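You operate a simulated robot arm through the tools that you are given. There is no shell and no other tool. Be economical: measure what you need, move in short steps, check, and stop when the job is done.

You are at the controls of a simulated robot arm. One attempt, no reset.

## Task
Prove dead, short CT2 by slide link two, plug the red plug into jack two, open the link and check.

The check looks at the end state, three seconds after you hand in, the way a careful person would. Anything else that was tipped, shoved, dropped, spilled or broken makes it a failure.

## Robot
A 7-joint arm with a two-finger parallel gripper on a trunk, on a base that drives. Base frame: it is fixed to the floor where the robot stands at the start and does not move with it; the origin is under the middle of the robot, x ahead of it, y to its left, z up. Lengths are in m, angles in degrees, forces in N, time in s.
With the tool pointing down near the work surface it reaches from about 0.34 to 0.76 m from the robot's upright axis, wherever it stands. Its first joint turns from -115.0 to 115.0 degrees. Places, roughly: blue button [0.6, -0.1, 0.8]; earth lever [0.6, -0.1, 1.3]; green button [0.6, 0, 0.8]; jack two [0.7, 0, 0.8]; slide link one [0.8, 0.2, 1.3]; slide link two [0.8, 0.1, 1]. Payload 3.91 kg.
Tool frame: the origin (TCP) lies between the finger pads and is the grasp point; the fingertips stand 0.03 m ahead of it; z points along the fingers, y is the line along which they close. Largest opening 0.11 m; finger width 0.02, thickness 0.01; the body of the gripper, 0.048 by 0.112 m, starts 0.055 m behind the TCP.
Orientation is that of the tool frame in the base frame, as a unit quaternion [x, y, z, w]. With the fingers straight down and closing along the base's y, the tool's x points along the base's -x, its y along +y and its z along -z.

## Interface
- The arm moves only by the tool nudge_tool. Its arguments are lists of equal length, an entry for each row: "xyz": the shift along the base's x, y, z in m, a list of three; "delta_rot": the turn, a rotation vector about the base's x, y, z in degrees, a list of three; "gripper": the finger opening in m, from 0 to 0.11. In form: {"xyz": [[x, y, z], ...], "delta_rot": [[wx, wy, wz], ...], "gripper": [gripper, ...]}. A call has 1 to 8 rows; each row shifts and turns the commanded pose from where the row before left it. Each row takes 0.2 s and may step no farther than 0.05 m and 8.6 degrees from the row before; otherwise, or with a gripper value out of range, the whole call is refused. A pose out of reach is approached as far as the arm can. The call stops where the force on the tool passes 40 N (or 10 N more than at its start, if that is more) or the arm is blocked; 0.2 s more then pass. The fingers move at their own pace (about 0.108 m/s each) and stop on an object; they squeeze with about 35 N. The grip force told is the motor's: it shows also when the fingers shut on nothing. Time passes only in rows, and 0.2 s behind the last, so rows that do not move let the fingers close. It gives the time, the measured TCP pose, the force on the tool (base axes), the opening and the grip force at its end, in the units of the frame above (readings bear some noise), with the torque about the TCP (base axes, N m) and any sound that the robot's microphone picked up.
- Cameras (640 x 400 px; columns grow to the right, rows downward): "scene" is now at [0.0003, 0.1997, 1.5779]; the picture's right is [0.62, -0.79, 0.00], its down [-0.62, -0.48, -0.62] and it looks along [0.49, 0.38, -0.78] (base axes); focal length 214 px, centre (320, 200). "wrist" rides on the gripper at [0.072, 0.017, -0.103] in the tool frame; the picture's right is [-0.23, 0.97, 0.00], its down [-0.76, -0.18, -0.62] and it looks along [-0.61, -0.14, 0.78] (tool axes); focal length 222 px, centre (320, 200). There is no depth. A picture from a camera that has moved, and an enlarged one, comes with that camera's place and axes in the base frame and with its lens.
- snapshot(camera): a new picture of that camera. It takes no simulated time.
- move_column(by): slides the trunk up (or, below 0, down) by that many m; the arm and the scene camera ride with it, the base frame stays. It gives what a move gives, with no picture.
- drive_base(legs): drives the robot by 1 to 6 legs, each [ahead, turn to the left] in m and degrees, along the robot's own axes; the way and the turn of a leg run together, so that a leg with both is an arc; at most 1.5 m and 180 degrees a leg. The arm and the cameras ride along, it lands a little off, and it stops where it bumps. It gives what a move gives.
- pan_tilt(pan, tilt): turns the head with the scene camera to pan (to the left, within 155 degrees either way) and tilt (down, from -29 to 69), counted from straight ahead of the robot. It gives what a move gives.
- zoom(camera, box): a new picture of the part [left, top, right, bottom] of that camera's present view, enlarged. It takes no simulated time.
- finish_job(): hands the job in; it is judged then, once.

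Go step by step. Nothing tells you exact positions but the pictures and the camera data: compare them with the known pose of the tool, close in by small moves and look again before you grip or let go. The budget is 120 turns and 82 pictures, counting those below and the enlarged ones. Unless the task says otherwise, let go and move clear before handing in, and close with one line.

The tools are called after "Emit:" as a command line: name --argument value ..., lists and objects as JSON in quotes. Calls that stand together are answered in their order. nudge_tool: Moves the arm, as the interface text tells. Its arguments: {"type":"object","properties":{"xyz":{"type":"array","items":{"type":"array","items":{"type":"number"}}},"delta_rot":{"type":"array","items":{"type":"array","items":{"type":"number"}}},"gripper":{"type":"array","items":{"type":"number"}}},"required":["xyz","delta_rot","gripper"]} The other tools are called the same way: move_column (by) slides the trunk up or down; drive_base (legs) drives the base; pan_tilt (pan, tilt) turns the head that bears the scene camera; snapshot (camera) takes a picture; zoom (camera, box) takes an enlarged picture of a part of a camera's view; finish_job () hands the job in.

At the start:

```text
t: 0.0
ee_pos: [0.2641, 0.2996, 1.2]
tool_rot: [0.0, 1.0, 0.0, 0.0]
ft_force: [-0.3, -0.5, 0.7]
ft_torque: [-0.01, 0.01, -0.03]
grip_width: 0.11
grasp_force: 0.1
trunk travel left (down, up): [-0.7, 0.29]
robot x, y, heading: [0.001, -0.0033, -0.0]
head pan, tilt: [38.0, 51.6]
```

scene: 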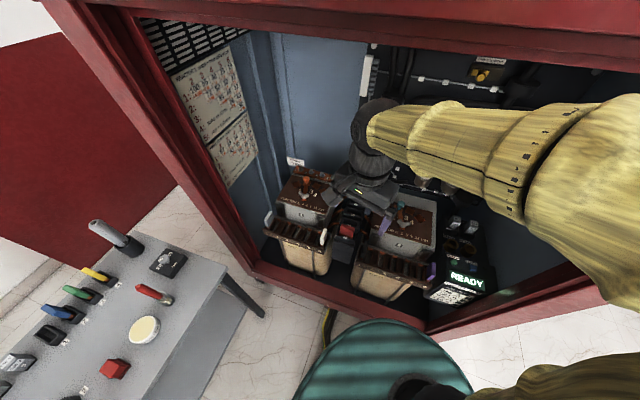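
wrist: 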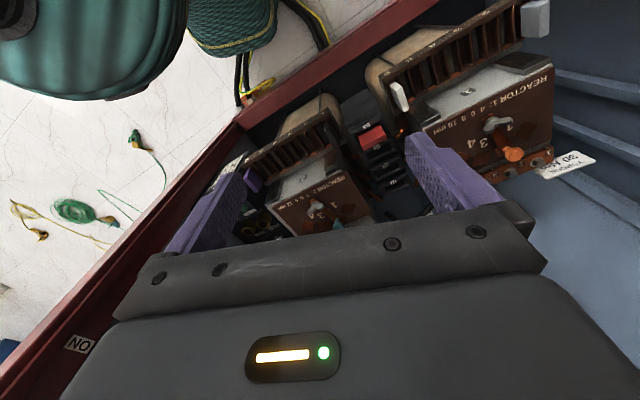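

I see a cabinet with equipment on the floor and a bench to the left with tools and plugs. I'll look around with the head before moving anything.

Emit:
pan_tilt --pan 0 --tilt 30

Emit:
snapshot --camera "scene"

Emit:
pan_tilt --pan 75 --tilt 45

Emit:
snapshot --camera "scene"

```text
t: 1.0
ee_pos: [0.263, 0.2989, 1.2014]
tool_rot: [0.0, 1.0, 0.0, 0.001]
ft_force: [0.1, 0.3, -0.4]
ft_torque: [0.0, 0.0, 0.04]
grip_width: 0.11
grasp_force: 0.0
trunk travel left (down, up): [-0.7, 0.29]
robot x, y, heading: [0.0019, 0.0001, 0.1]
head pan, tilt: [0.0, 30.0]
```

```text
79 pictures are left
camera scene: at [0.0312, 0.1533, 1.6095], right [0.0, -1.0, 0.0], down [-0.5, 0.0, -0.87], along [0.87, 0.0, -0.5], focal length 214 px, centre (320, 200)
```

scene: 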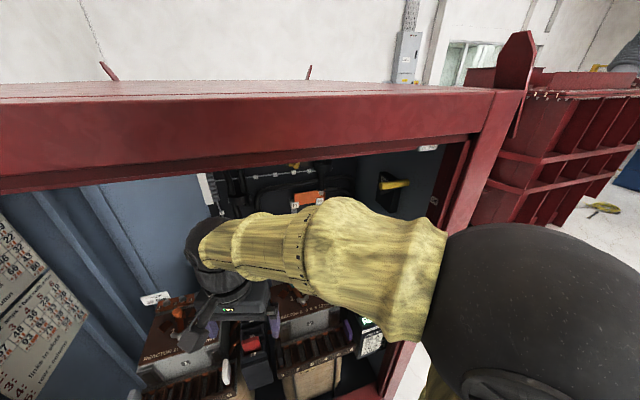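

```text
t: 2.5
ee_pos: [0.2625, 0.3, 1.2]
tool_rot: [0.0, 1.0, -0.001, -0.001]
ft_force: [-1.0, -0.3, 0.0]
ft_torque: [0.0, 0.0, 0.04]
grip_width: 0.11
grasp_force: 0.0
trunk travel left (down, up): [-0.7, 0.29]
robot x, y, heading: [0.0021, -0.0004, 0.1]
head pan, tilt: [75.0, 45.0]
```

```text
78 pictures are left
camera scene: at [-0.0381, 0.2317, 1.587], right [0.97, -0.26, 0.0], down [-0.18, -0.68, -0.71], along [0.18, 0.68, -0.71], focal length 214 px, centre (320, 200)
```

scene: 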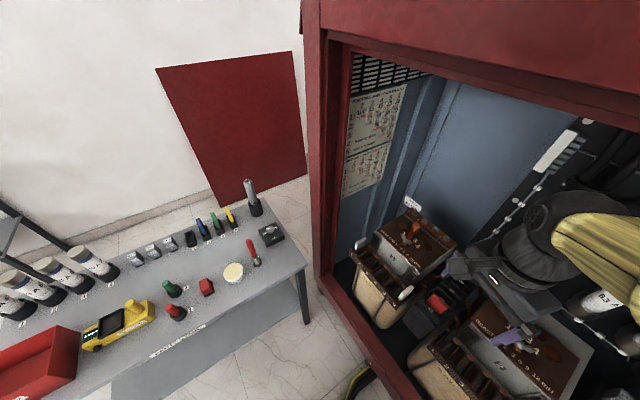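

The arm blocks part of the cabinet view. I'll read the labels with enlarged pictures, from the current view and from other head angles.

Emit:
zoom --camera "scene" --box '[340, 170, 640, 400]'

Emit:
zoom --camera "scene" --box '[0, 170, 310, 370]'

Emit:
zoom --camera "scene" --box '[330, 50, 450, 210]'

Emit:
pan_tilt --pan 10 --tilt 62

Emit:
snapshot --camera "scene"

```text
1.74 times, centred on (490, 285) of scene
camera zoom: at [-0.0381, 0.2317, 1.587], right [0.97, -0.26, 0.0], down [-0.18, -0.68, -0.71], along [0.18, 0.68, -0.71], focal length 373 px, centre (24, 52)
```

zoom: 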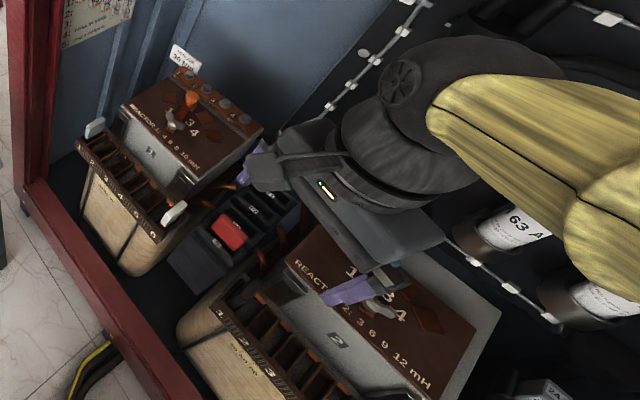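

```text
2.00 times, centred on (155, 270) of scene
camera zoom: at [-0.0381, 0.2317, 1.587], right [0.97, -0.26, 0.0], down [-0.18, -0.68, -0.71], along [0.18, 0.68, -0.71], focal length 429 px, centre (650, 60)
```

zoom: 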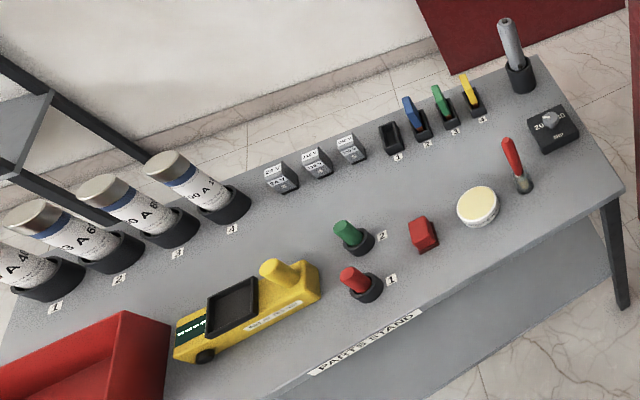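

```text
2.50 times, centred on (390, 130) of scene
camera zoom: at [-0.0381, 0.2317, 1.587], right [0.97, -0.26, 0.0], down [-0.18, -0.68, -0.71], along [0.18, 0.68, -0.71], focal length 536 px, centre (145, 375)
```

zoom: 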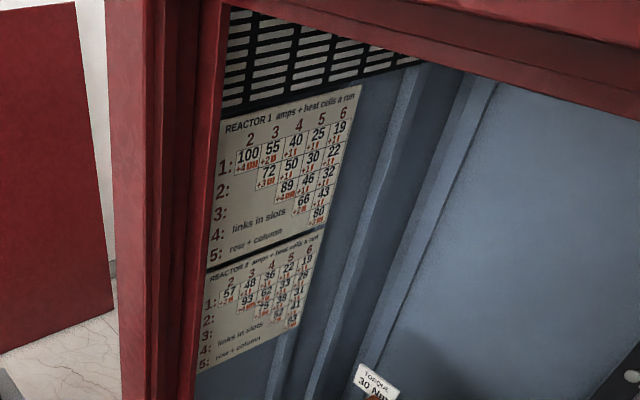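

```text
t: 3.9
ee_pos: [0.2615, 0.2987, 1.2003]
tool_rot: [0.0, 1.0, 0.0, 0.0]
ft_force: [0.2, -0.8, 0.1]
ft_torque: [-0.02, 0.0, 0.0]
grip_width: 0.1102
grasp_force: 0.0
trunk travel left (down, up): [-0.7, 0.29]
robot x, y, heading: [-0.0015, -0.0017, 0.2]
head pan, tilt: [10.0, 62.0]
```

```text
74 pictures are left
camera scene: at [0.0041, 0.1644, 1.5652], right [0.17, -0.98, 0.0], down [-0.87, -0.15, -0.47], along [0.46, 0.08, -0.88], focal length 214 px, centre (320, 200)
```

scene: 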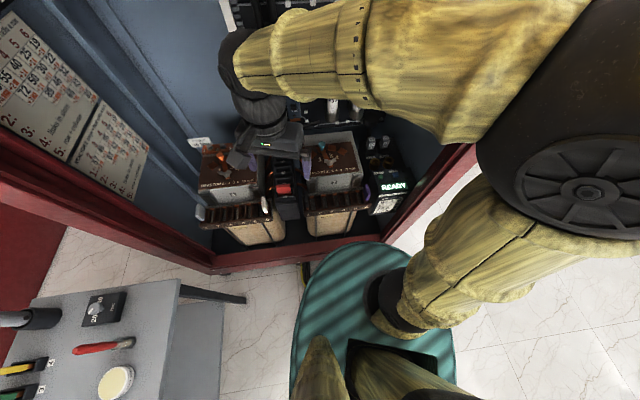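

The READY panel is at lower right in the cabinet, and a parts stand with plugs is to the left. I'll zoom on the panel, then check what is behind the robot before backing up.

Emit:
zoom --camera "scene" --box '[340, 100, 440, 220]'

Emit:
pan_tilt --pan 150 --tilt 40

Emit:
snapshot --camera "scene"

Emit:
pan_tilt --pan -110 --tilt 40

Emit:
snapshot --camera "scene"

```text
3.33 times, centred on (390, 160) of scene
camera zoom: at [0.0041, 0.1644, 1.5652], right [0.17, -0.98, 0.0], down [-0.87, -0.15, -0.47], along [0.46, 0.08, -0.88], focal length 715 px, centre (87, 333)
```

zoom: 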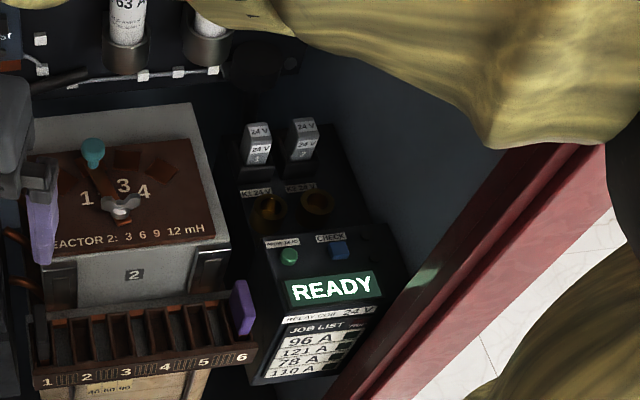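

```text
t: 6.1
ee_pos: [0.2622, 0.2987, 1.1995]
tool_rot: [-0.001, 1.0, 0.0, 0.0]
ft_force: [0.2, 0.8, 0.8]
ft_torque: [-0.01, 0.02, 0.0]
grip_width: 0.1098
grasp_force: 0.1
trunk travel left (down, up): [-0.7, 0.29]
robot x, y, heading: [-0.0032, -0.0002, -0.0]
head pan, tilt: [150.0, 40.0]
```

```text
72 pictures are left
camera scene: at [-0.1328, 0.1957, 1.5942], right [0.5, 0.87, 0.0], down [0.56, -0.32, -0.77], along [-0.66, 0.38, -0.64], focal length 214 px, centre (320, 200)
```

scene: 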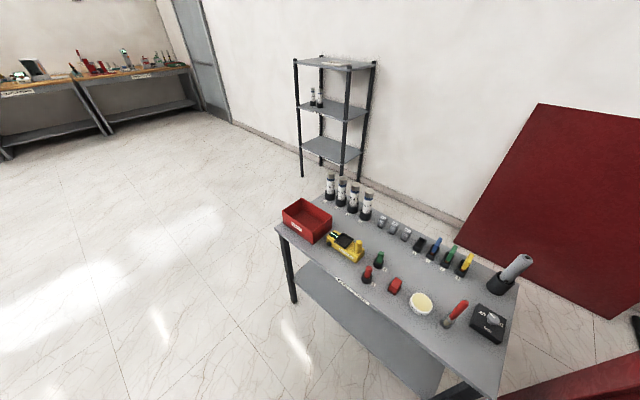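

```text
t: 9.7
ee_pos: [0.264, 0.2987, 1.2]
tool_rot: [0.0, 1.0, -0.001, 0.0]
ft_force: [0.0, -0.9, 0.3]
ft_torque: [0.02, -0.03, -0.01]
grip_width: 0.1099
grasp_force: 0.0
trunk travel left (down, up): [-0.7, 0.29]
robot x, y, heading: [0.0011, -0.0039, -0.0]
head pan, tilt: [-110.0, 40.0]
```

```text
71 pictures are left
camera scene: at [-0.0883, 0.0732, 1.5943], right [-0.94, 0.34, 0.0], down [0.22, 0.6, -0.77], along [-0.26, -0.72, -0.64], focal length 214 px, centre (320, 200)
```

scene: 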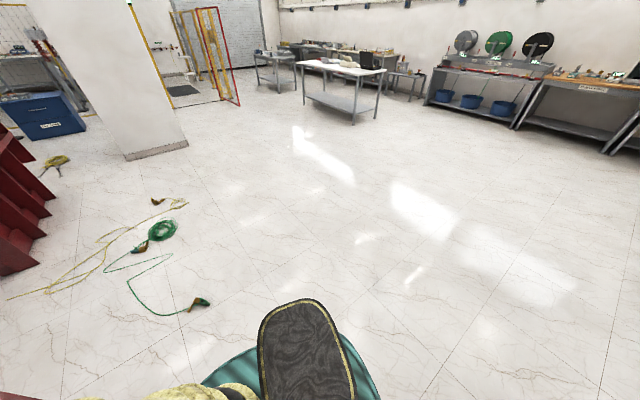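

The floor behind is clear. I'll back up 0.4 m so that the arm leaves the cabinet and the camera sees more.

Emit:
drive_base --legs '[[-0.4, 0]]'

Emit:
pan_tilt --pan 0 --tilt 30

Emit:
snapshot --camera "scene"

```text
t: 12.6
ee_pos: [-0.1376, 0.2997, 1.1995]
tool_rot: [-0.001, 1.0, 0.0, 0.0]
ft_force: [-0.2, -0.9, -0.1]
ft_torque: [-0.04, -0.01, 0.01]
grip_width: 0.1102
grasp_force: 0.2
trunk travel left (down, up): [-0.7, 0.29]
robot x, y, heading: [-0.3967, 0.0026, 0.1]
head pan, tilt: [-110.0, 40.0]
```

```text
t: 14.4
ee_pos: [-0.1361, 0.2994, 1.1988]
tool_rot: [-0.001, 1.0, 0.0, 0.0]
ft_force: [0.0, -0.3, -0.5]
ft_torque: [0.01, 0.03, 0.01]
grip_width: 0.1099
grasp_force: 0.1
trunk travel left (down, up): [-0.7, 0.29]
robot x, y, heading: [-0.3979, -0.0018, 0.1]
head pan, tilt: [0.0, 30.0]
```

```text
70 pictures are left
camera scene: at [-0.3686, 0.1527, 1.6096], right [0.0, -1.0, 0.0], down [-0.5, 0.0, -0.87], along [0.87, 0.0, -0.5], focal length 214 px, centre (320, 200)
```

scene: 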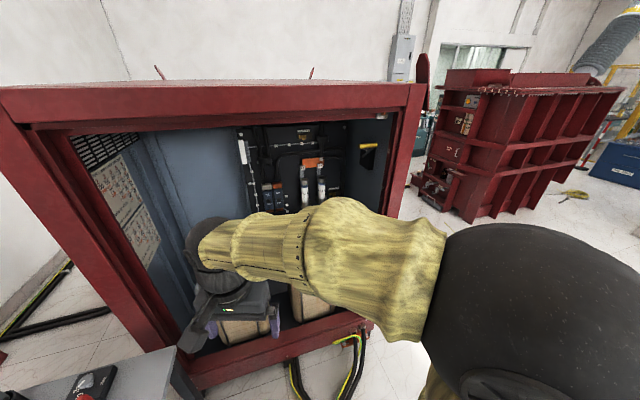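

Now the cabinet is visible apart from the part behind the arm. I'll swing the arm to the robot's right to clear the view.

Emit:
nudge_tool --xyz '[[0, -0.05, 0], [0, -0.05, 0], [0, -0.05, 0], [0, -0.05, 0], [0, -0.05, 0], [0, -0.05, 0], [0, -0.05, 0], [0, -0.05, 0]]' --delta_rot '[[0, 0, 0], [0, 0, 0], [0, 0, 0], [0, 0, 0], [0, 0, 0], [0, 0, 0], [0, 0, 0], [0, 0, 0]]' --gripper '[0.11, 0.11, 0.11, 0.11, 0.11, 0.11, 0.11, 0.11]'

Emit:
nudge_tool --xyz '[[0, -0.05, 0], [0, -0.05, 0], [0, -0.05, 0], [0, -0.05, 0], [0, -0.05, 0], [0, -0.05, 0]]' --delta_rot '[[0, 0, 0], [0, 0, 0], [0, 0, 0], [0, 0, 0], [0, 0, 0], [0, 0, 0]]' --gripper '[0.11, 0.11, 0.11, 0.11, 0.11, 0.11]'

Emit:
snapshot --camera "scene"

```text
t: 16.2
ee_pos: [-0.1262, -0.0762, 1.1914]
tool_rot: [-0.002, 1.0, -0.001, 0.0]
ft_force: [0.1, -1.1, -0.1]
ft_torque: [0.02, -0.02, 0.03]
grip_width: 0.1098
grasp_force: 0.1
out of reach, approached as far as the arm can: row 5, 6
trunk travel left (down, up): [-0.7, 0.29]
robot x, y, heading: [-0.3969, 0.0011, 0.2]
head pan, tilt: [0.0, 30.0]
```

```text
t: 17.6
ee_pos: [-0.1272, -0.3775, 1.1906]
tool_rot: [-0.001, 1.0, 0.0, 0.0]
ft_force: [-0.6, 0.0, 0.2]
ft_torque: [0.01, -0.02, 0.0]
grip_width: 0.11
grasp_force: 0.0
trunk travel left (down, up): [-0.7, 0.29]
robot x, y, heading: [-0.3981, 0.0014, 0.1]
head pan, tilt: [0.0, 30.0]
```

```text
69 pictures are left
camera scene: at [-0.3682, 0.1508, 1.6098], right [0.0, -1.0, 0.0], down [-0.5, 0.0, -0.87], along [0.87, 0.0, -0.5], focal length 214 px, centre (320, 200)
```

scene: 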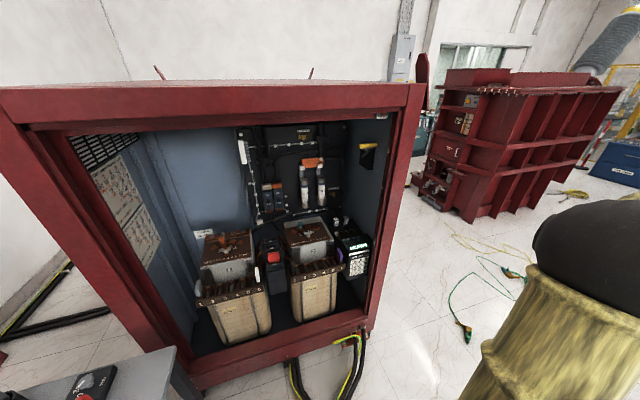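

The cabinet is now in full view, so I'll enlarge its back panel and lower parts.

Emit:
zoom --camera "scene" --box '[230, 110, 390, 220]'

Emit:
zoom --camera "scene" --box '[250, 200, 390, 300]'

Emit:
zoom --camera "scene" --box '[255, 170, 305, 215]'

Emit:
zoom --camera "scene" --box '[290, 120, 390, 200]'

```text
3.64 times, centred on (310, 165) of scene
camera zoom: at [-0.3682, 0.1508, 1.6098], right [0.0, -1.0, 0.0], down [-0.5, 0.0, -0.87], along [0.87, 0.0, -0.5], focal length 780 px, centre (356, 327)
```

zoom: 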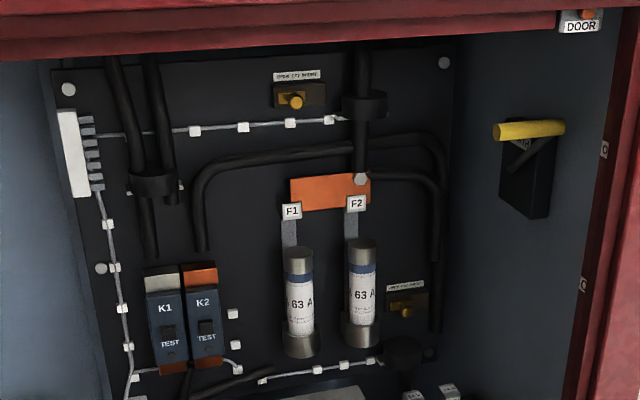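

```text
4.00 times, centred on (320, 250) of scene
camera zoom: at [-0.3682, 0.1508, 1.6098], right [0.0, -1.0, 0.0], down [-0.5, 0.0, -0.87], along [0.87, 0.0, -0.5], focal length 858 px, centre (320, 0)
```

zoom: 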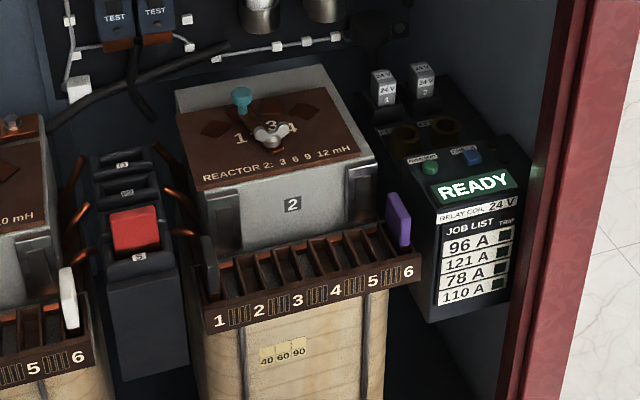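

```text
8.89 times, centred on (280, 192) of scene
camera zoom: at [-0.3682, 0.1508, 1.6098], right [0.0, -1.0, 0.0], down [-0.5, 0.0, -0.87], along [0.87, 0.0, -0.5], focal length 1906 px, centre (676, 267)
```

zoom: 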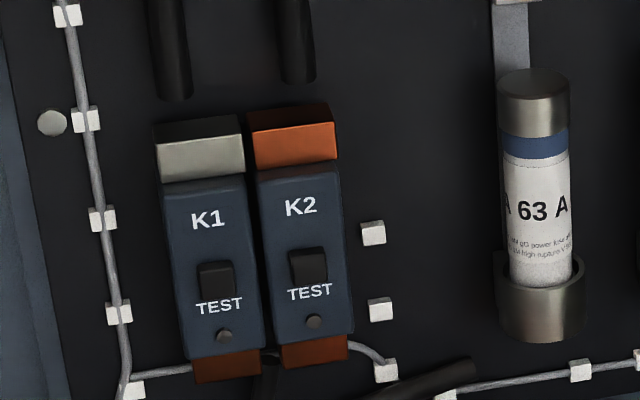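

```text
5.00 times, centred on (340, 160) of scene
camera zoom: at [-0.3682, 0.1508, 1.6098], right [0.0, -1.0, 0.0], down [-0.5, 0.0, -0.87], along [0.87, 0.0, -0.5], focal length 1072 px, centre (220, 400)
```

zoom: 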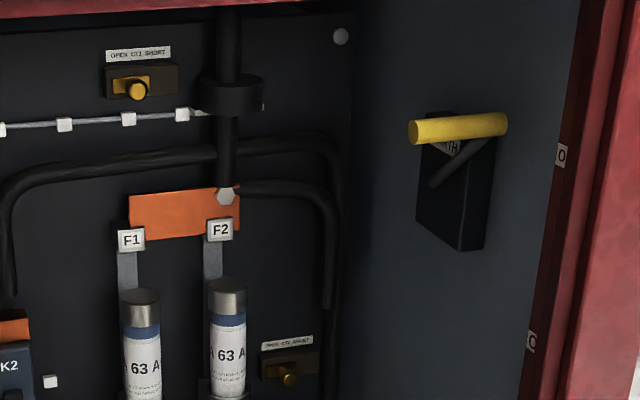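

The slide links, jacks and the READY relay box are all visible. I'll zoom further to read the button and jack labels.

Emit:
zoom --camera "scene" --box '[335, 225, 380, 255]'

Emit:
zoom --camera "scene" --box '[334, 182, 364, 204]'

Emit:
zoom --camera "scene" --box '[295, 120, 335, 147]'

Emit:
zoom --camera "scene" --box '[365, 130, 410, 175]'

```text
13.33 times, centred on (358, 240) of scene
camera zoom: at [-0.3682, 0.1508, 1.6098], right [0.0, -1.0, 0.0], down [-0.5, 0.0, -0.87], along [0.87, 0.0, -0.5], focal length 2860 px, centre (-180, -333)
```

zoom: 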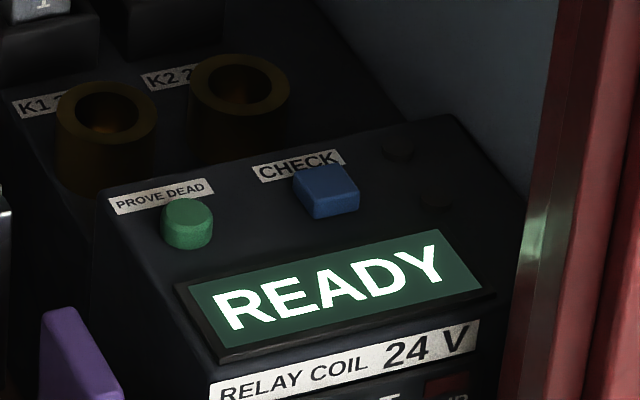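

```text
16.00 times, centred on (349, 193) of scene
camera zoom: at [-0.3682, 0.1508, 1.6098], right [0.0, -1.0, 0.0], down [-0.5, 0.0, -0.87], along [0.87, 0.0, -0.5], focal length 3432 px, centre (-144, 312)
```

zoom: 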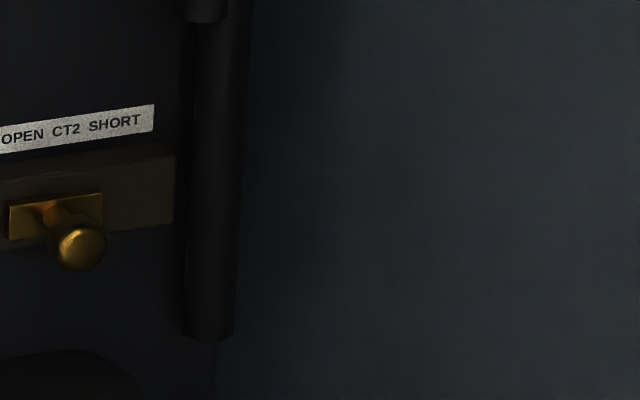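

```text
14.81 times, centred on (315, 134) of scene
camera zoom: at [-0.3682, 0.1508, 1.6098], right [0.0, -1.0, 0.0], down [-0.5, 0.0, -0.87], along [0.87, 0.0, -0.5], focal length 3177 px, centre (394, 1185)
```

zoom: 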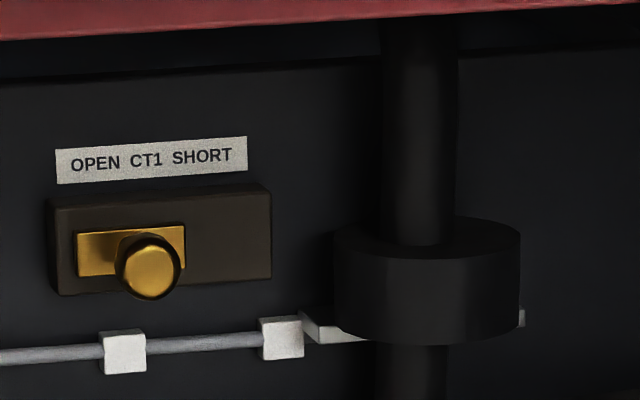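

```text
8.89 times, centred on (388, 152) of scene
camera zoom: at [-0.3682, 0.1508, 1.6098], right [0.0, -1.0, 0.0], down [-0.5, 0.0, -0.87], along [0.87, 0.0, -0.5], focal length 1906 px, centre (-280, 622)
```

zoom: 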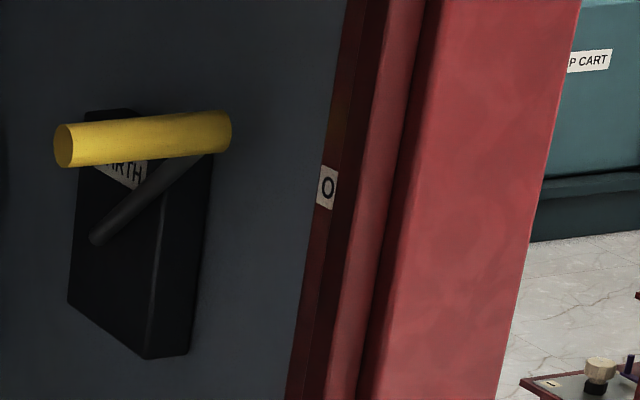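

Labels read: green = PROVE DEAD, blue = CHECK, both links now sit at OPEN (left), and K1/K2 jacks are vertical sockets. The cabinet is yawed about 20°. I'll drive forward with the arm at the right for a second view to triangulate from.

Emit:
drive_base --legs '[[0.4, 0]]'

Emit:
pan_tilt --pan 0 --tilt 45

Emit:
snapshot --camera "scene"

Emit:
snapshot --camera "wrist"

```text
t: 20.4
ee_pos: [0.269, -0.3727, 1.1894]
tool_rot: [-0.004, 1.0, 0.001, 0.0]
ft_force: [0.3, -0.1, 1.2]
ft_torque: [0.01, 0.01, 0.04]
grip_width: 0.1102
grasp_force: 0.1
trunk travel left (down, up): [-0.7, 0.29]
robot x, y, heading: [-0.0014, 0.0008, 0.4]
head pan, tilt: [0.0, 30.0]
```

```text
t: 21.2
ee_pos: [0.2682, -0.3733, 1.1903]
tool_rot: [-0.003, 1.0, 0.0, 0.0]
ft_force: [0.1, 0.1, 0.1]
ft_torque: [-0.02, 0.0, 0.02]
grip_width: 0.11
grasp_force: 0.0
trunk travel left (down, up): [-0.7, 0.29]
robot x, y, heading: [0.0005, 0.0027, 0.3]
head pan, tilt: [0.0, 45.0]
```

```text
60 pictures are left
camera scene: at [0.0176, 0.1544, 1.587], right [0.01, -1.0, 0.0], down [-0.71, 0.0, -0.71], along [0.71, 0.0, -0.71], focal length 214 px, centre (320, 200)
```

scene: 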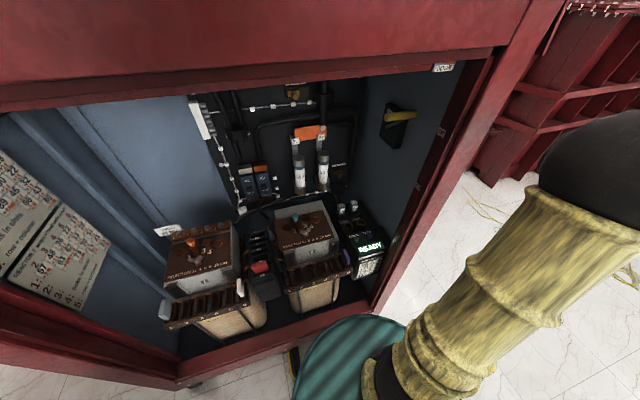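

```text
59 pictures are left
camera wrist: at [0.197, -0.3561, 1.2943], right [0.22, 0.98, 0.0], down [0.76, -0.17, 0.62], along [0.61, -0.14, -0.78], focal length 222 px, centre (320, 200)
```

wrist: 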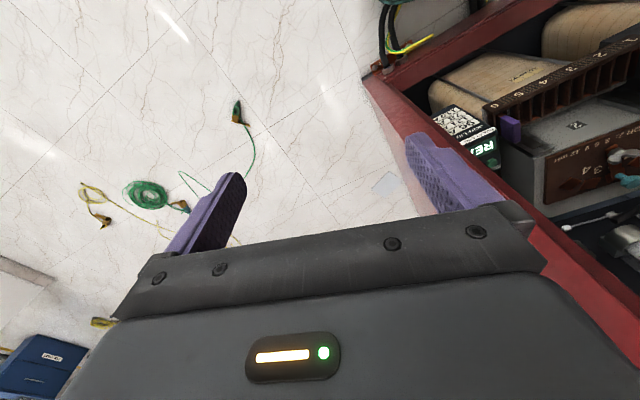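

I'll zoom on the relay box and link two in this view to triangulate their positions.

Emit:
zoom --camera "scene" --box '[325, 190, 395, 270]'

Emit:
zoom --camera "scene" --box '[315, 145, 375, 190]'

```text
5.00 times, centred on (360, 230) of scene
camera zoom: at [0.0176, 0.1544, 1.587], right [0.01, -1.0, 0.0], down [-0.71, 0.0, -0.71], along [0.71, 0.0, -0.71], focal length 1072 px, centre (120, 50)
```

zoom: 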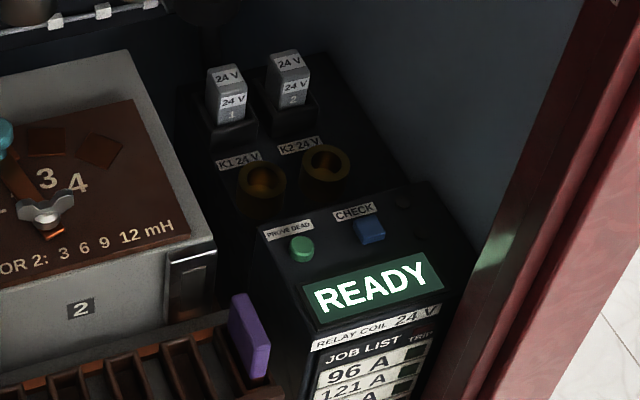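

```text
8.89 times, centred on (345, 168) of scene
camera zoom: at [0.0176, 0.1544, 1.587], right [0.01, -1.0, 0.0], down [-0.71, 0.0, -0.71], along [0.71, 0.0, -0.71], focal length 1906 px, centre (98, 489)
```

zoom: 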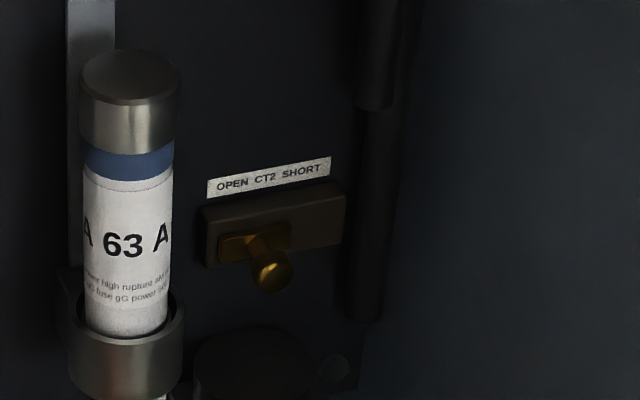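

Triangulated: green button top ≈ (0.558, 0.000, 0.811), blue ≈ (0.572, -0.061, 0.814), jack two mouth ≈ (0.654, -0.035, 0.803), link-two knob ≈ (0.803, 0.067, 0.964). I'll lower the trunk 0.25 m and bring the tool in front of the green button with the fingers closed.

Emit:
move_column --by -0.25

Emit:
nudge_tool --xyz '[[0.01, 0.05, 0], [0.015, 0.05, 0], [0.015, 0.05, 0], [0.015, 0.05, 0], [0.015, 0.05, 0], [0.015, 0.05, 0], [0.015, 0.05, 0], [0, 0.02, 0]]' --delta_rot '[[0, 0, 0], [0, 0, 0], [0, 0, 0], [0, 0, 0], [0, 0, 5], [0, 0, 5], [0, 0, 5], [0, 0, 5]]' --gripper '[0, 0, 0, 0, 0, 0, 0, 0]'

Emit:
snapshot --camera "scene"

```text
t: 23.8
ee_pos: [0.2685, -0.3728, 0.9395]
tool_rot: [-0.003, 1.0, 0.0, 0.0]
ft_force: [-0.3, 1.3, -0.6]
ft_torque: [-0.05, -0.02, 0.02]
grip_width: 0.1102
grasp_force: 0.1
trunk travel left (down, up): [-0.45, 0.54]
robot x, y, heading: [-0.0038, 0.0019, 0.6]
head pan, tilt: [0.0, 45.0]
```

```text
refused: row 1 steps farther than a row can; nothing moved
```

```text
56 pictures are left
camera scene: at [0.0174, 0.1544, 1.337], right [0.01, -1.0, 0.0], down [-0.71, 0.0, -0.71], along [0.71, 0.0, -0.71], focal length 214 px, centre (320, 200)
```

scene: 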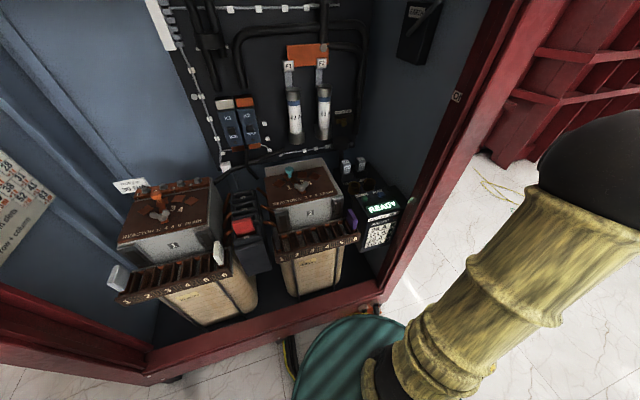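

The row step was slightly too long, so I'll use shorter rows to swing in front of the opening.

Emit:
nudge_tool --xyz '[[0.015, 0.045, 0], [0.015, 0.045, 0], [0.015, 0.045, 0], [0.015, 0.045, 0], [0.015, 0.045, 0], [0.015, 0.045, 0], [0.01, 0.045, 0], [0.01, 0.045, 0]]' --delta_rot '[[0, 0, 0], [0, 0, 0], [0, 0, 0], [0, 0, 0], [0, 0, 5], [0, 0, 5], [0, 0, 5], [0, 0, 5]]' --gripper '[0, 0, 0, 0, 0, 0, 0, 0]'

Emit:
nudge_tool --xyz '[[0.045, 0.005, 0], [0.045, 0.005, 0], [0.045, 0, -0.01], [0.03, 0, -0.02]]' --delta_rot '[[0, 0, 0], [0, 0, 0], [0, 0, 0], [0, 0, 0]]' --gripper '[0, 0, 0, 0]'

Emit:
snapshot --camera "scene"

Emit:
snapshot --camera "wrist"

```text
t: 25.6
ee_pos: [0.3799, -0.0104, 0.94]
tool_rot: [-0.177, 0.984, 0.0, 0.001]
ft_force: [0.0, 0.5, -0.9]
ft_torque: [0.0, 0.03, -0.02]
grip_width: 0.0
grasp_force: 35.0
trunk travel left (down, up): [-0.45, 0.54]
robot x, y, heading: [-0.0045, 0.0022, 0.5]
head pan, tilt: [0.0, 45.0]
```

```text
t: 26.6
ee_pos: [0.5447, -0.0031, 0.9103]
tool_rot: [-0.177, 0.984, 0.001, 0.0]
ft_force: [0.2, -0.3, -0.3]
ft_torque: [0.05, -0.02, -0.03]
grip_width: 0.0001
grasp_force: 35.7
trunk travel left (down, up): [-0.45, 0.54]
robot x, y, heading: [-0.0061, -0.0009, 0.2]
head pan, tilt: [0.0, 45.0]
```

```text
55 pictures are left
camera scene: at [0.0178, 0.1544, 1.337], right [0.01, -1.0, 0.0], down [-0.71, 0.0, -0.71], along [0.71, 0.0, -0.71], focal length 214 px, centre (320, 200)
```

scene: 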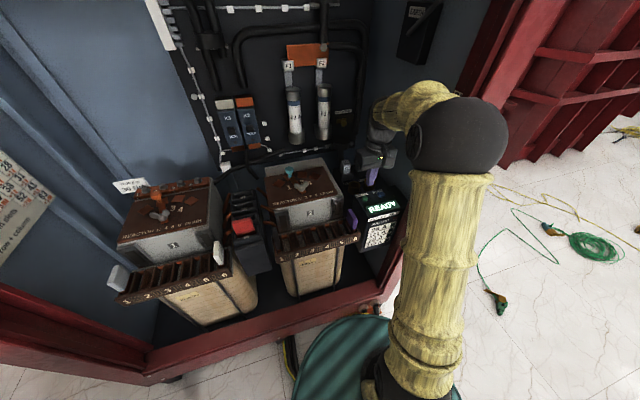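

```text
54 pictures are left
camera wrist: at [0.4722, -0.0127, 1.0136], right [-0.13, 0.99, 0.0], down [0.78, 0.1, 0.62], along [0.62, 0.08, -0.78], focal length 222 px, centre (320, 200)
```

wrist: 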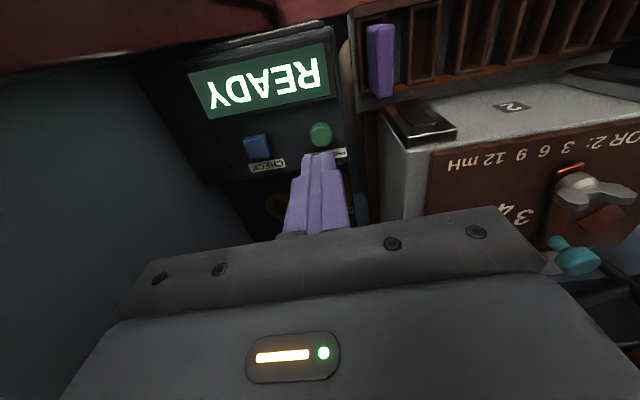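

The fingertip is above and about 1 cm behind the green button. I'll align and press down gently.

Emit:
nudge_tool --xyz '[[0.012, 0.002, -0.02], [0, 0, -0.03], [0, 0, -0.015], [0, 0, -0.004], [0, 0, -0.004]]' --delta_rot '[[0, 0, 0], [0, 0, 0], [0, 0, 0], [0, 0, 0], [0, 0, 0]]' --gripper '[0, 0, 0, 0, 0]'

Emit:
zoom --camera "wrist" --box '[140, 20, 420, 200]'

```text
t: 27.8
ee_pos: [0.5553, -0.0004, 0.8396]
tool_rot: [-0.176, 0.984, 0.0, 0.0]
ft_force: [-0.4, 1.2, 2.1]
ft_torque: [0.04, -0.03, 0.01]
grip_width: 0.0002
grasp_force: 34.4
trunk travel left (down, up): [-0.45, 0.54]
robot x, y, heading: [0.0009, 0.0005, 0.5]
head pan, tilt: [0.0, 45.0]
heard: click
```

```text
2.22 times, centred on (280, 110) of wrist
camera zoom: at [0.4824, -0.0097, 0.9416], right [-0.13, 0.99, 0.0], down [0.78, 0.1, 0.62], along [0.62, 0.08, -0.78], focal length 494 px, centre (409, 400)
```

zoom: 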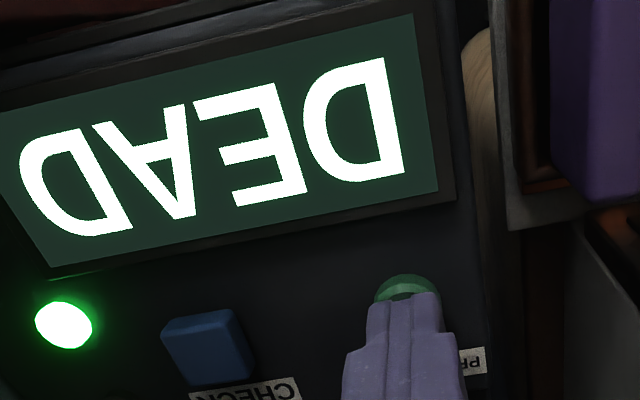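

The box shows DEAD with a green lamp and I heard a click. Next I'll raise and retreat the tool, then turn it to point level into the cabinet along its normal (about 20° yaw).

Emit:
nudge_tool --xyz '[[0, 0, 0.04], [0, 0, 0.04], [-0.02, -0.01, 0.04], [0, 0, 0], [0, 0, 0], [0, 0, 0], [0, 0, 0], [0, 0, 0]]' --delta_rot '[[0, 0, 0], [0, 0, 0], [0, 0, 0], [2.8, -7.69, 0], [2.8, -7.69, 0], [2.8, -7.69, 0], [2.8, -7.69, 0], [2.8, -7.69, 0]]' --gripper '[0, 0, 0, 0, 0, 0, 0, 0]'

Emit:
nudge_tool --xyz '[[0, 0, 0], [0, 0, 0], [0, 0, 0], [0, 0, 0], [0, 0, 0], [0, 0, 0]]' --delta_rot '[[2.8, -7.69, 0], [2.8, -7.69, 0], [2.8, -7.69, 0], [2.8, -7.69, 0], [2.8, -7.69, 0], [2.8, -7.69, 0]]' --gripper '[0, 0, 0, 0, 0.03, 0.035]'

Emit:
snapshot --camera "scene"

Emit:
snapshot --camera "wrist"

```text
t: 29.6
ee_pos: [0.5353, -0.01, 0.9583]
tool_rot: [-0.166, 0.922, 0.059, 0.345]
ft_force: [0.6, -0.1, 0.1]
ft_torque: [-0.01, 0.01, 0.0]
grip_width: 0.0
grasp_force: 34.9
trunk travel left (down, up): [-0.45, 0.54]
robot x, y, heading: [-0.0042, 0.0057, 0.4]
head pan, tilt: [0.0, 45.0]
```

```text
t: 31.0
ee_pos: [0.5368, -0.011, 0.9578]
tool_rot: [-0.125, 0.695, 0.12, 0.697]
ft_force: [0.0, -0.1, -0.3]
ft_torque: [0.06, 0.01, 0.02]
grip_width: 0.0349
grasp_force: 0.0
trunk travel left (down, up): [-0.45, 0.54]
robot x, y, heading: [-0.0035, 0.0024, 0.3]
head pan, tilt: [0.0, 45.0]
```

```text
52 pictures are left
camera scene: at [0.0175, 0.1544, 1.337], right [0.01, -1.0, 0.0], down [-0.71, 0.0, -0.71], along [0.71, 0.0, -0.71], focal length 214 px, centre (320, 200)
```

scene: 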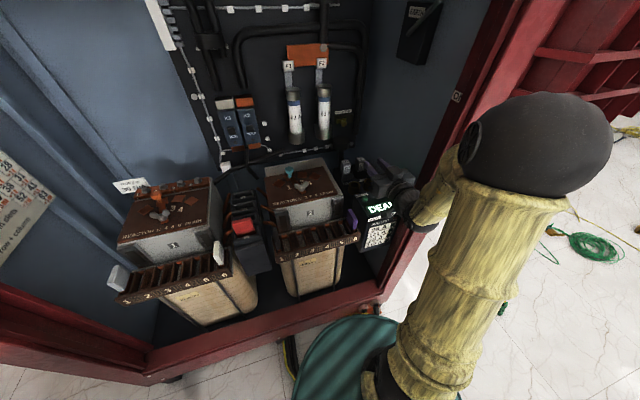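

```text
51 pictures are left
camera wrist: at [0.4338, -0.0306, 0.8849], right [-0.33, 0.92, 0.22], down [-0.53, -0.37, 0.76], along [0.78, 0.14, 0.61], focal length 222 px, centre (320, 200)
```

wrist: 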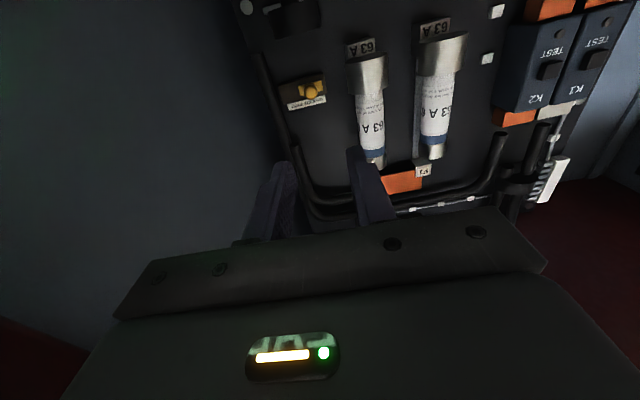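

DEAD is still shown, and the wrist view puts the knob at the same spot as before. I'll align sideways and approach along the normal, stopping short to check.

Emit:
nudge_tool --xyz '[[0.006, -0.016, 0.006], [0.042, 0.0153, 0], [0.042, 0.0153, 0], [0.042, 0.0153, 0], [0.042, 0.0153, 0]]' --delta_rot '[[0, 0, 0], [0, 0, 0], [0, 0, 0], [0, 0, 0], [0, 0, 0]]' --gripper '[0.035, 0.035, 0.035, 0.035, 0.035]'

Emit:
snapshot --camera "wrist"

Emit:
zoom --camera "scene" --box '[290, 80, 450, 200]'

```text
t: 32.2
ee_pos: [0.7112, 0.0361, 0.9637]
tool_rot: [-0.124, 0.696, 0.12, 0.697]
ft_force: [-0.5, 0.6, 0.3]
ft_torque: [0.03, 0.0, 0.02]
grip_width: 0.0348
grasp_force: 0.1
trunk travel left (down, up): [-0.45, 0.54]
robot x, y, heading: [-0.0049, 0.0, 0.5]
head pan, tilt: [0.0, 45.0]
```

```text
50 pictures are left
camera wrist: at [0.6092, 0.0158, 0.8917], right [-0.33, 0.92, 0.22], down [-0.53, -0.38, 0.76], along [0.78, 0.14, 0.61], focal length 222 px, centre (320, 200)
```

wrist: 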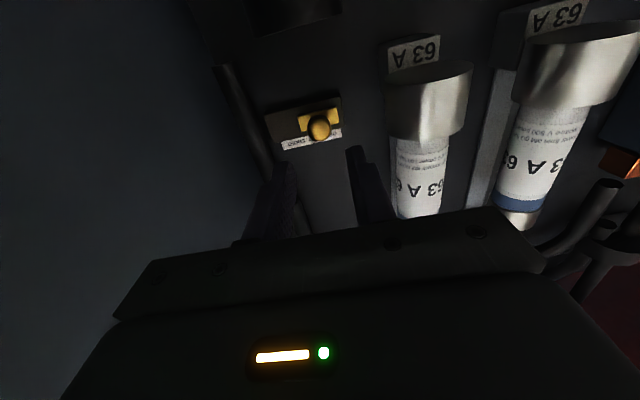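

```text
3.33 times, centred on (370, 140) of scene
camera zoom: at [0.0176, 0.1544, 1.337], right [0.01, -1.0, 0.0], down [-0.71, 0.0, -0.71], along [0.71, 0.0, -0.71], focal length 715 px, centre (153, 400)
```

zoom: 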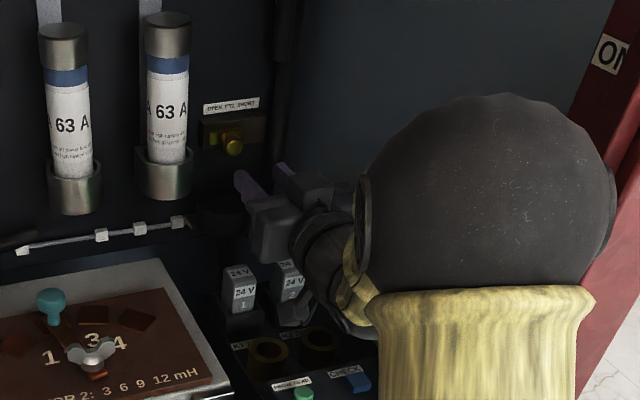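

The knob lies on the finger centreline, so I'll advance 7.6 cm along the normal and look.

Emit:
nudge_tool --xyz '[[0.0357, 0.013, 0.0005], [0.0357, 0.013, 0]]' --delta_rot '[[0, 0, 0], [0, 0, 0]]' --gripper '[0.035, 0.035]'

Emit:
snapshot --camera "wrist"

Emit:
zoom --camera "scene" --box '[310, 90, 390, 150]'

```text
t: 32.8
ee_pos: [0.7822, 0.0616, 0.964]
tool_rot: [-0.125, 0.696, 0.12, 0.697]
ft_force: [0.3, -0.4, 0.3]
ft_torque: [0.02, 0.02, 0.02]
grip_width: 0.0352
grasp_force: 0.1
trunk travel left (down, up): [-0.45, 0.54]
robot x, y, heading: [-0.0026, -0.0007, -0.0]
head pan, tilt: [0.0, 45.0]
```

```text
48 pictures are left
camera wrist: at [0.68, 0.0411, 0.8916], right [-0.33, 0.92, 0.22], down [-0.53, -0.38, 0.76], along [0.78, 0.14, 0.61], focal length 222 px, centre (320, 200)
```

wrist: 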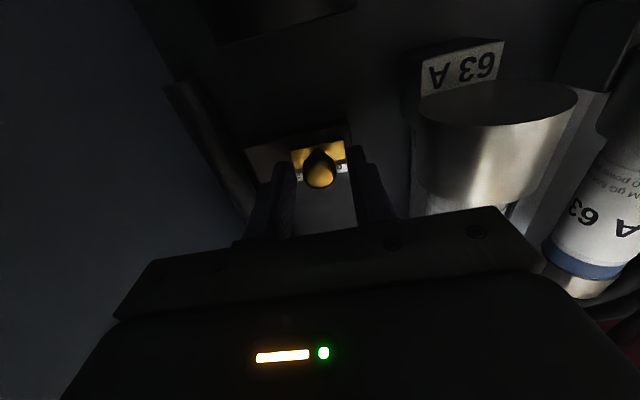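

```text
6.67 times, centred on (350, 120) of scene
camera zoom: at [0.0177, 0.1545, 1.3369], right [0.01, -1.0, 0.0], down [-0.71, 0.0, -0.71], along [0.71, 0.0, -0.71], focal length 1430 px, centre (120, 733)
```

zoom: 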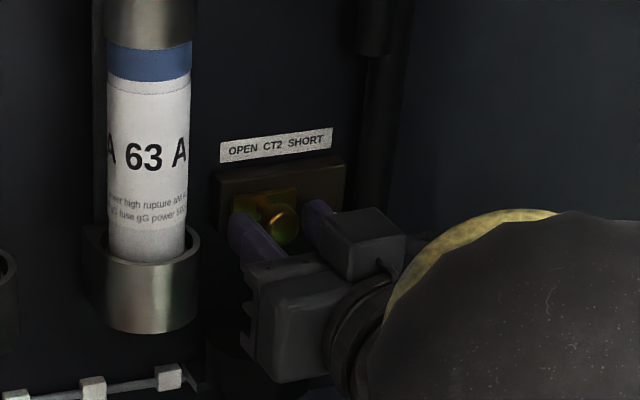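

The fingers straddle the knob. I'll close on it and slide it right along the panel in small steps.

Emit:
nudge_tool --xyz '[[0, 0, 0], [0, 0, 0]]' --delta_rot '[[0, 0, 0], [0, 0, 0]]' --gripper '[0, 0]'

Emit:
nudge_tool --xyz '[[0.0017, -0.0047, 0], [0.0017, -0.0047, 0], [0.0017, -0.0047, 0], [0.0017, -0.0047, 0]]' --delta_rot '[[0, 0, 0], [0, 0, 0], [0, 0, 0], [0, 0, 0]]' --gripper '[0, 0, 0, 0]'

Emit:
zoom --camera "scene" --box '[310, 90, 390, 150]'

```text
t: 33.4
ee_pos: [0.7829, 0.0604, 0.9646]
tool_rot: [-0.124, 0.696, 0.121, 0.697]
ft_force: [1.9, -0.5, 3.3]
ft_torque: [-0.01, 0.0, -0.02]
grip_width: 0.0199
grasp_force: 44.8
trunk travel left (down, up): [-0.45, 0.54]
robot x, y, heading: [-0.0041, -0.0011, 0.2]
head pan, tilt: [0.0, 45.0]
```

```text
t: 34.4
ee_pos: [0.7889, 0.0415, 0.965]
tool_rot: [-0.126, 0.696, 0.121, 0.697]
ft_force: [-4.1, -0.5, 3.6]
ft_torque: [0.03, -0.11, 0.07]
grip_width: 0.0202
grasp_force: 45.2
trunk travel left (down, up): [-0.45, 0.54]
robot x, y, heading: [0.0004, -0.0013, 0.5]
head pan, tilt: [0.0, 45.0]
```

```text
6.67 times, centred on (350, 120) of scene
camera zoom: at [0.0166, 0.1543, 1.337], right [0.01, -1.0, 0.0], down [-0.71, 0.0, -0.71], along [0.71, 0.0, -0.71], focal length 1430 px, centre (120, 733)
```

zoom: 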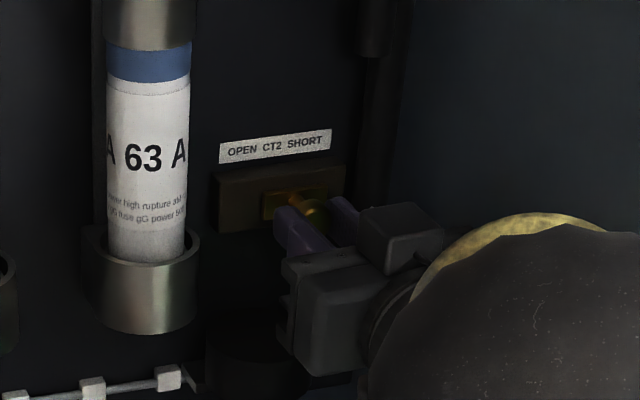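

The link moved 2 cm freely. I'll continue in small steps until it meets its stop.

Emit:
nudge_tool --xyz '[[0.001, -0.0028, 0], [0.001, -0.0028, 0], [0.001, -0.0028, 0]]' --delta_rot '[[0, 0, 0], [0, 0, 0], [0, 0, 0]]' --gripper '[0, 0, 0]'

Emit:
zoom --camera "scene" --box '[310, 90, 390, 150]'

```text
t: 35.2
ee_pos: [0.7907, 0.0336, 0.9654]
tool_rot: [-0.125, 0.695, 0.12, 0.697]
ft_force: [-7.0, -0.1, 1.9]
ft_torque: [0.07, -0.18, 0.08]
grip_width: 0.0203
grasp_force: 44.6
trunk travel left (down, up): [-0.45, 0.54]
robot x, y, heading: [-0.0012, 0.0033, 0.5]
head pan, tilt: [0.0, 45.0]
```

```text
6.67 times, centred on (350, 120) of scene
camera zoom: at [0.0163, 0.1544, 1.337], right [0.01, -1.0, 0.0], down [-0.71, 0.0, -0.71], along [0.71, 0.0, -0.71], focal length 1430 px, centre (120, 733)
```

zoom: 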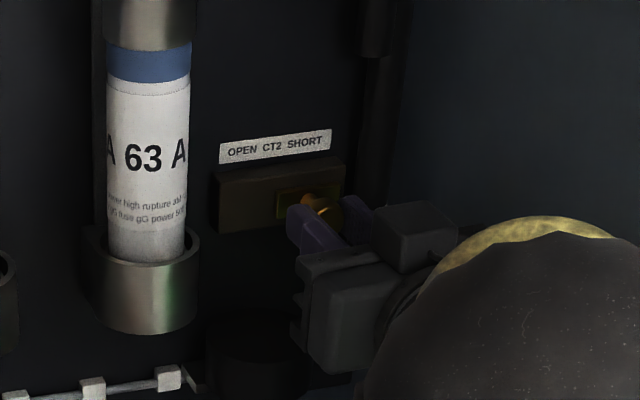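

The plate is nearly at the right end; I'll push slightly further.

Emit:
nudge_tool --xyz '[[0.0005, -0.0019, 0], [0.0005, -0.0019, 0], [0.0005, -0.0019, 0]]' --delta_rot '[[0, 0, 0], [0, 0, 0], [0, 0, 0]]' --gripper '[0, 0, 0]'

Emit:
zoom --camera "scene" --box '[310, 90, 390, 150]'

```text
t: 36.0
ee_pos: [0.7907, 0.0321, 0.9661]
tool_rot: [-0.129, 0.695, 0.123, 0.697]
ft_force: [-14.7, 14.3, 1.0]
ft_torque: [0.08, -0.19, 0.58]
grip_width: 0.0204
grasp_force: 45.0
trunk travel left (down, up): [-0.45, 0.54]
robot x, y, heading: [-0.0024, 0.0025, 0.6]
head pan, tilt: [0.0, 45.0]
```

```text
6.67 times, centred on (350, 120) of scene
camera zoom: at [0.0153, 0.1563, 1.3367], right [0.01, -1.0, 0.0], down [-0.71, -0.01, -0.71], along [0.71, 0.0, -0.71], focal length 1430 px, centre (120, 733)
```

zoom: 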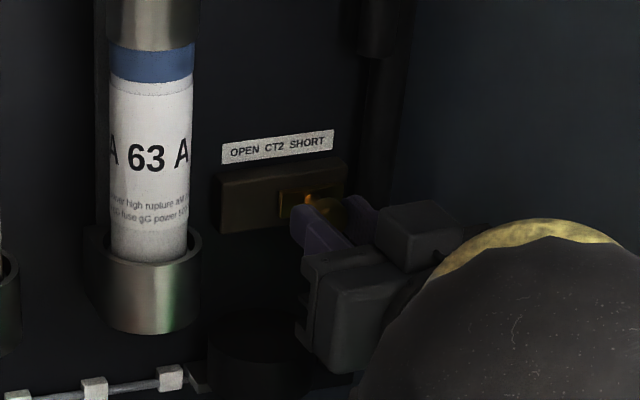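

The link is against its SHORT stop (reaction about 20 N, travel 3 cm). I'll relax, open, and retreat along the normal, then check the link and display.

Emit:
nudge_tool --xyz '[[-0.001, 0.003, 0], [0, 0, 0], [-0.0357, -0.013, 0], [-0.042, -0.0153, 0], [-0.042, -0.0153, 0], [-0.042, -0.0153, 0], [-0.042, -0.0153, 0]]' --delta_rot '[[0, 0, 0], [0, 0, 0], [0, 0, 0], [0, 0, 0], [0, 0, 0], [0, 0, 0], [0, 0, 0]]' --gripper '[0.034, 0.034, 0.034, 0.034, 0.034, 0.034, 0.034]'

Emit:
zoom --camera "scene" --box '[310, 90, 430, 240]'

```text
t: 37.6
ee_pos: [0.5878, -0.0422, 0.9644]
tool_rot: [-0.125, 0.696, 0.122, 0.697]
ft_force: [0.0, -0.9, 1.0]
ft_torque: [-0.03, 0.01, 0.0]
grip_width: 0.0338
grasp_force: 0.0
trunk travel left (down, up): [-0.45, 0.54]
robot x, y, heading: [-0.005, 0.0047, 0.5]
head pan, tilt: [0.0, 45.0]
```

```text
2.67 times, centred on (370, 165) of scene
camera zoom: at [0.0175, 0.1545, 1.337], right [0.01, -1.0, 0.0], down [-0.71, 0.0, -0.71], along [0.71, 0.0, -0.71], focal length 572 px, centre (187, 293)
```

zoom: 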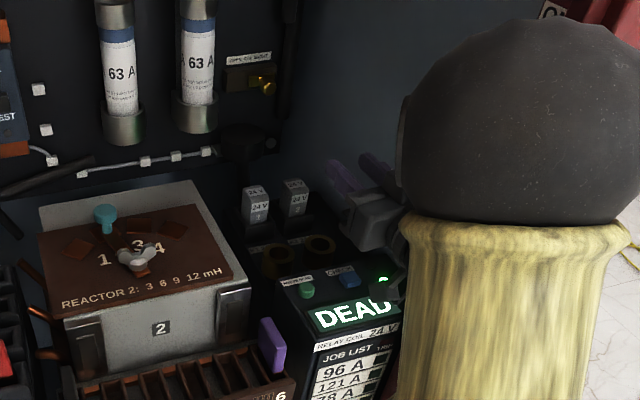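

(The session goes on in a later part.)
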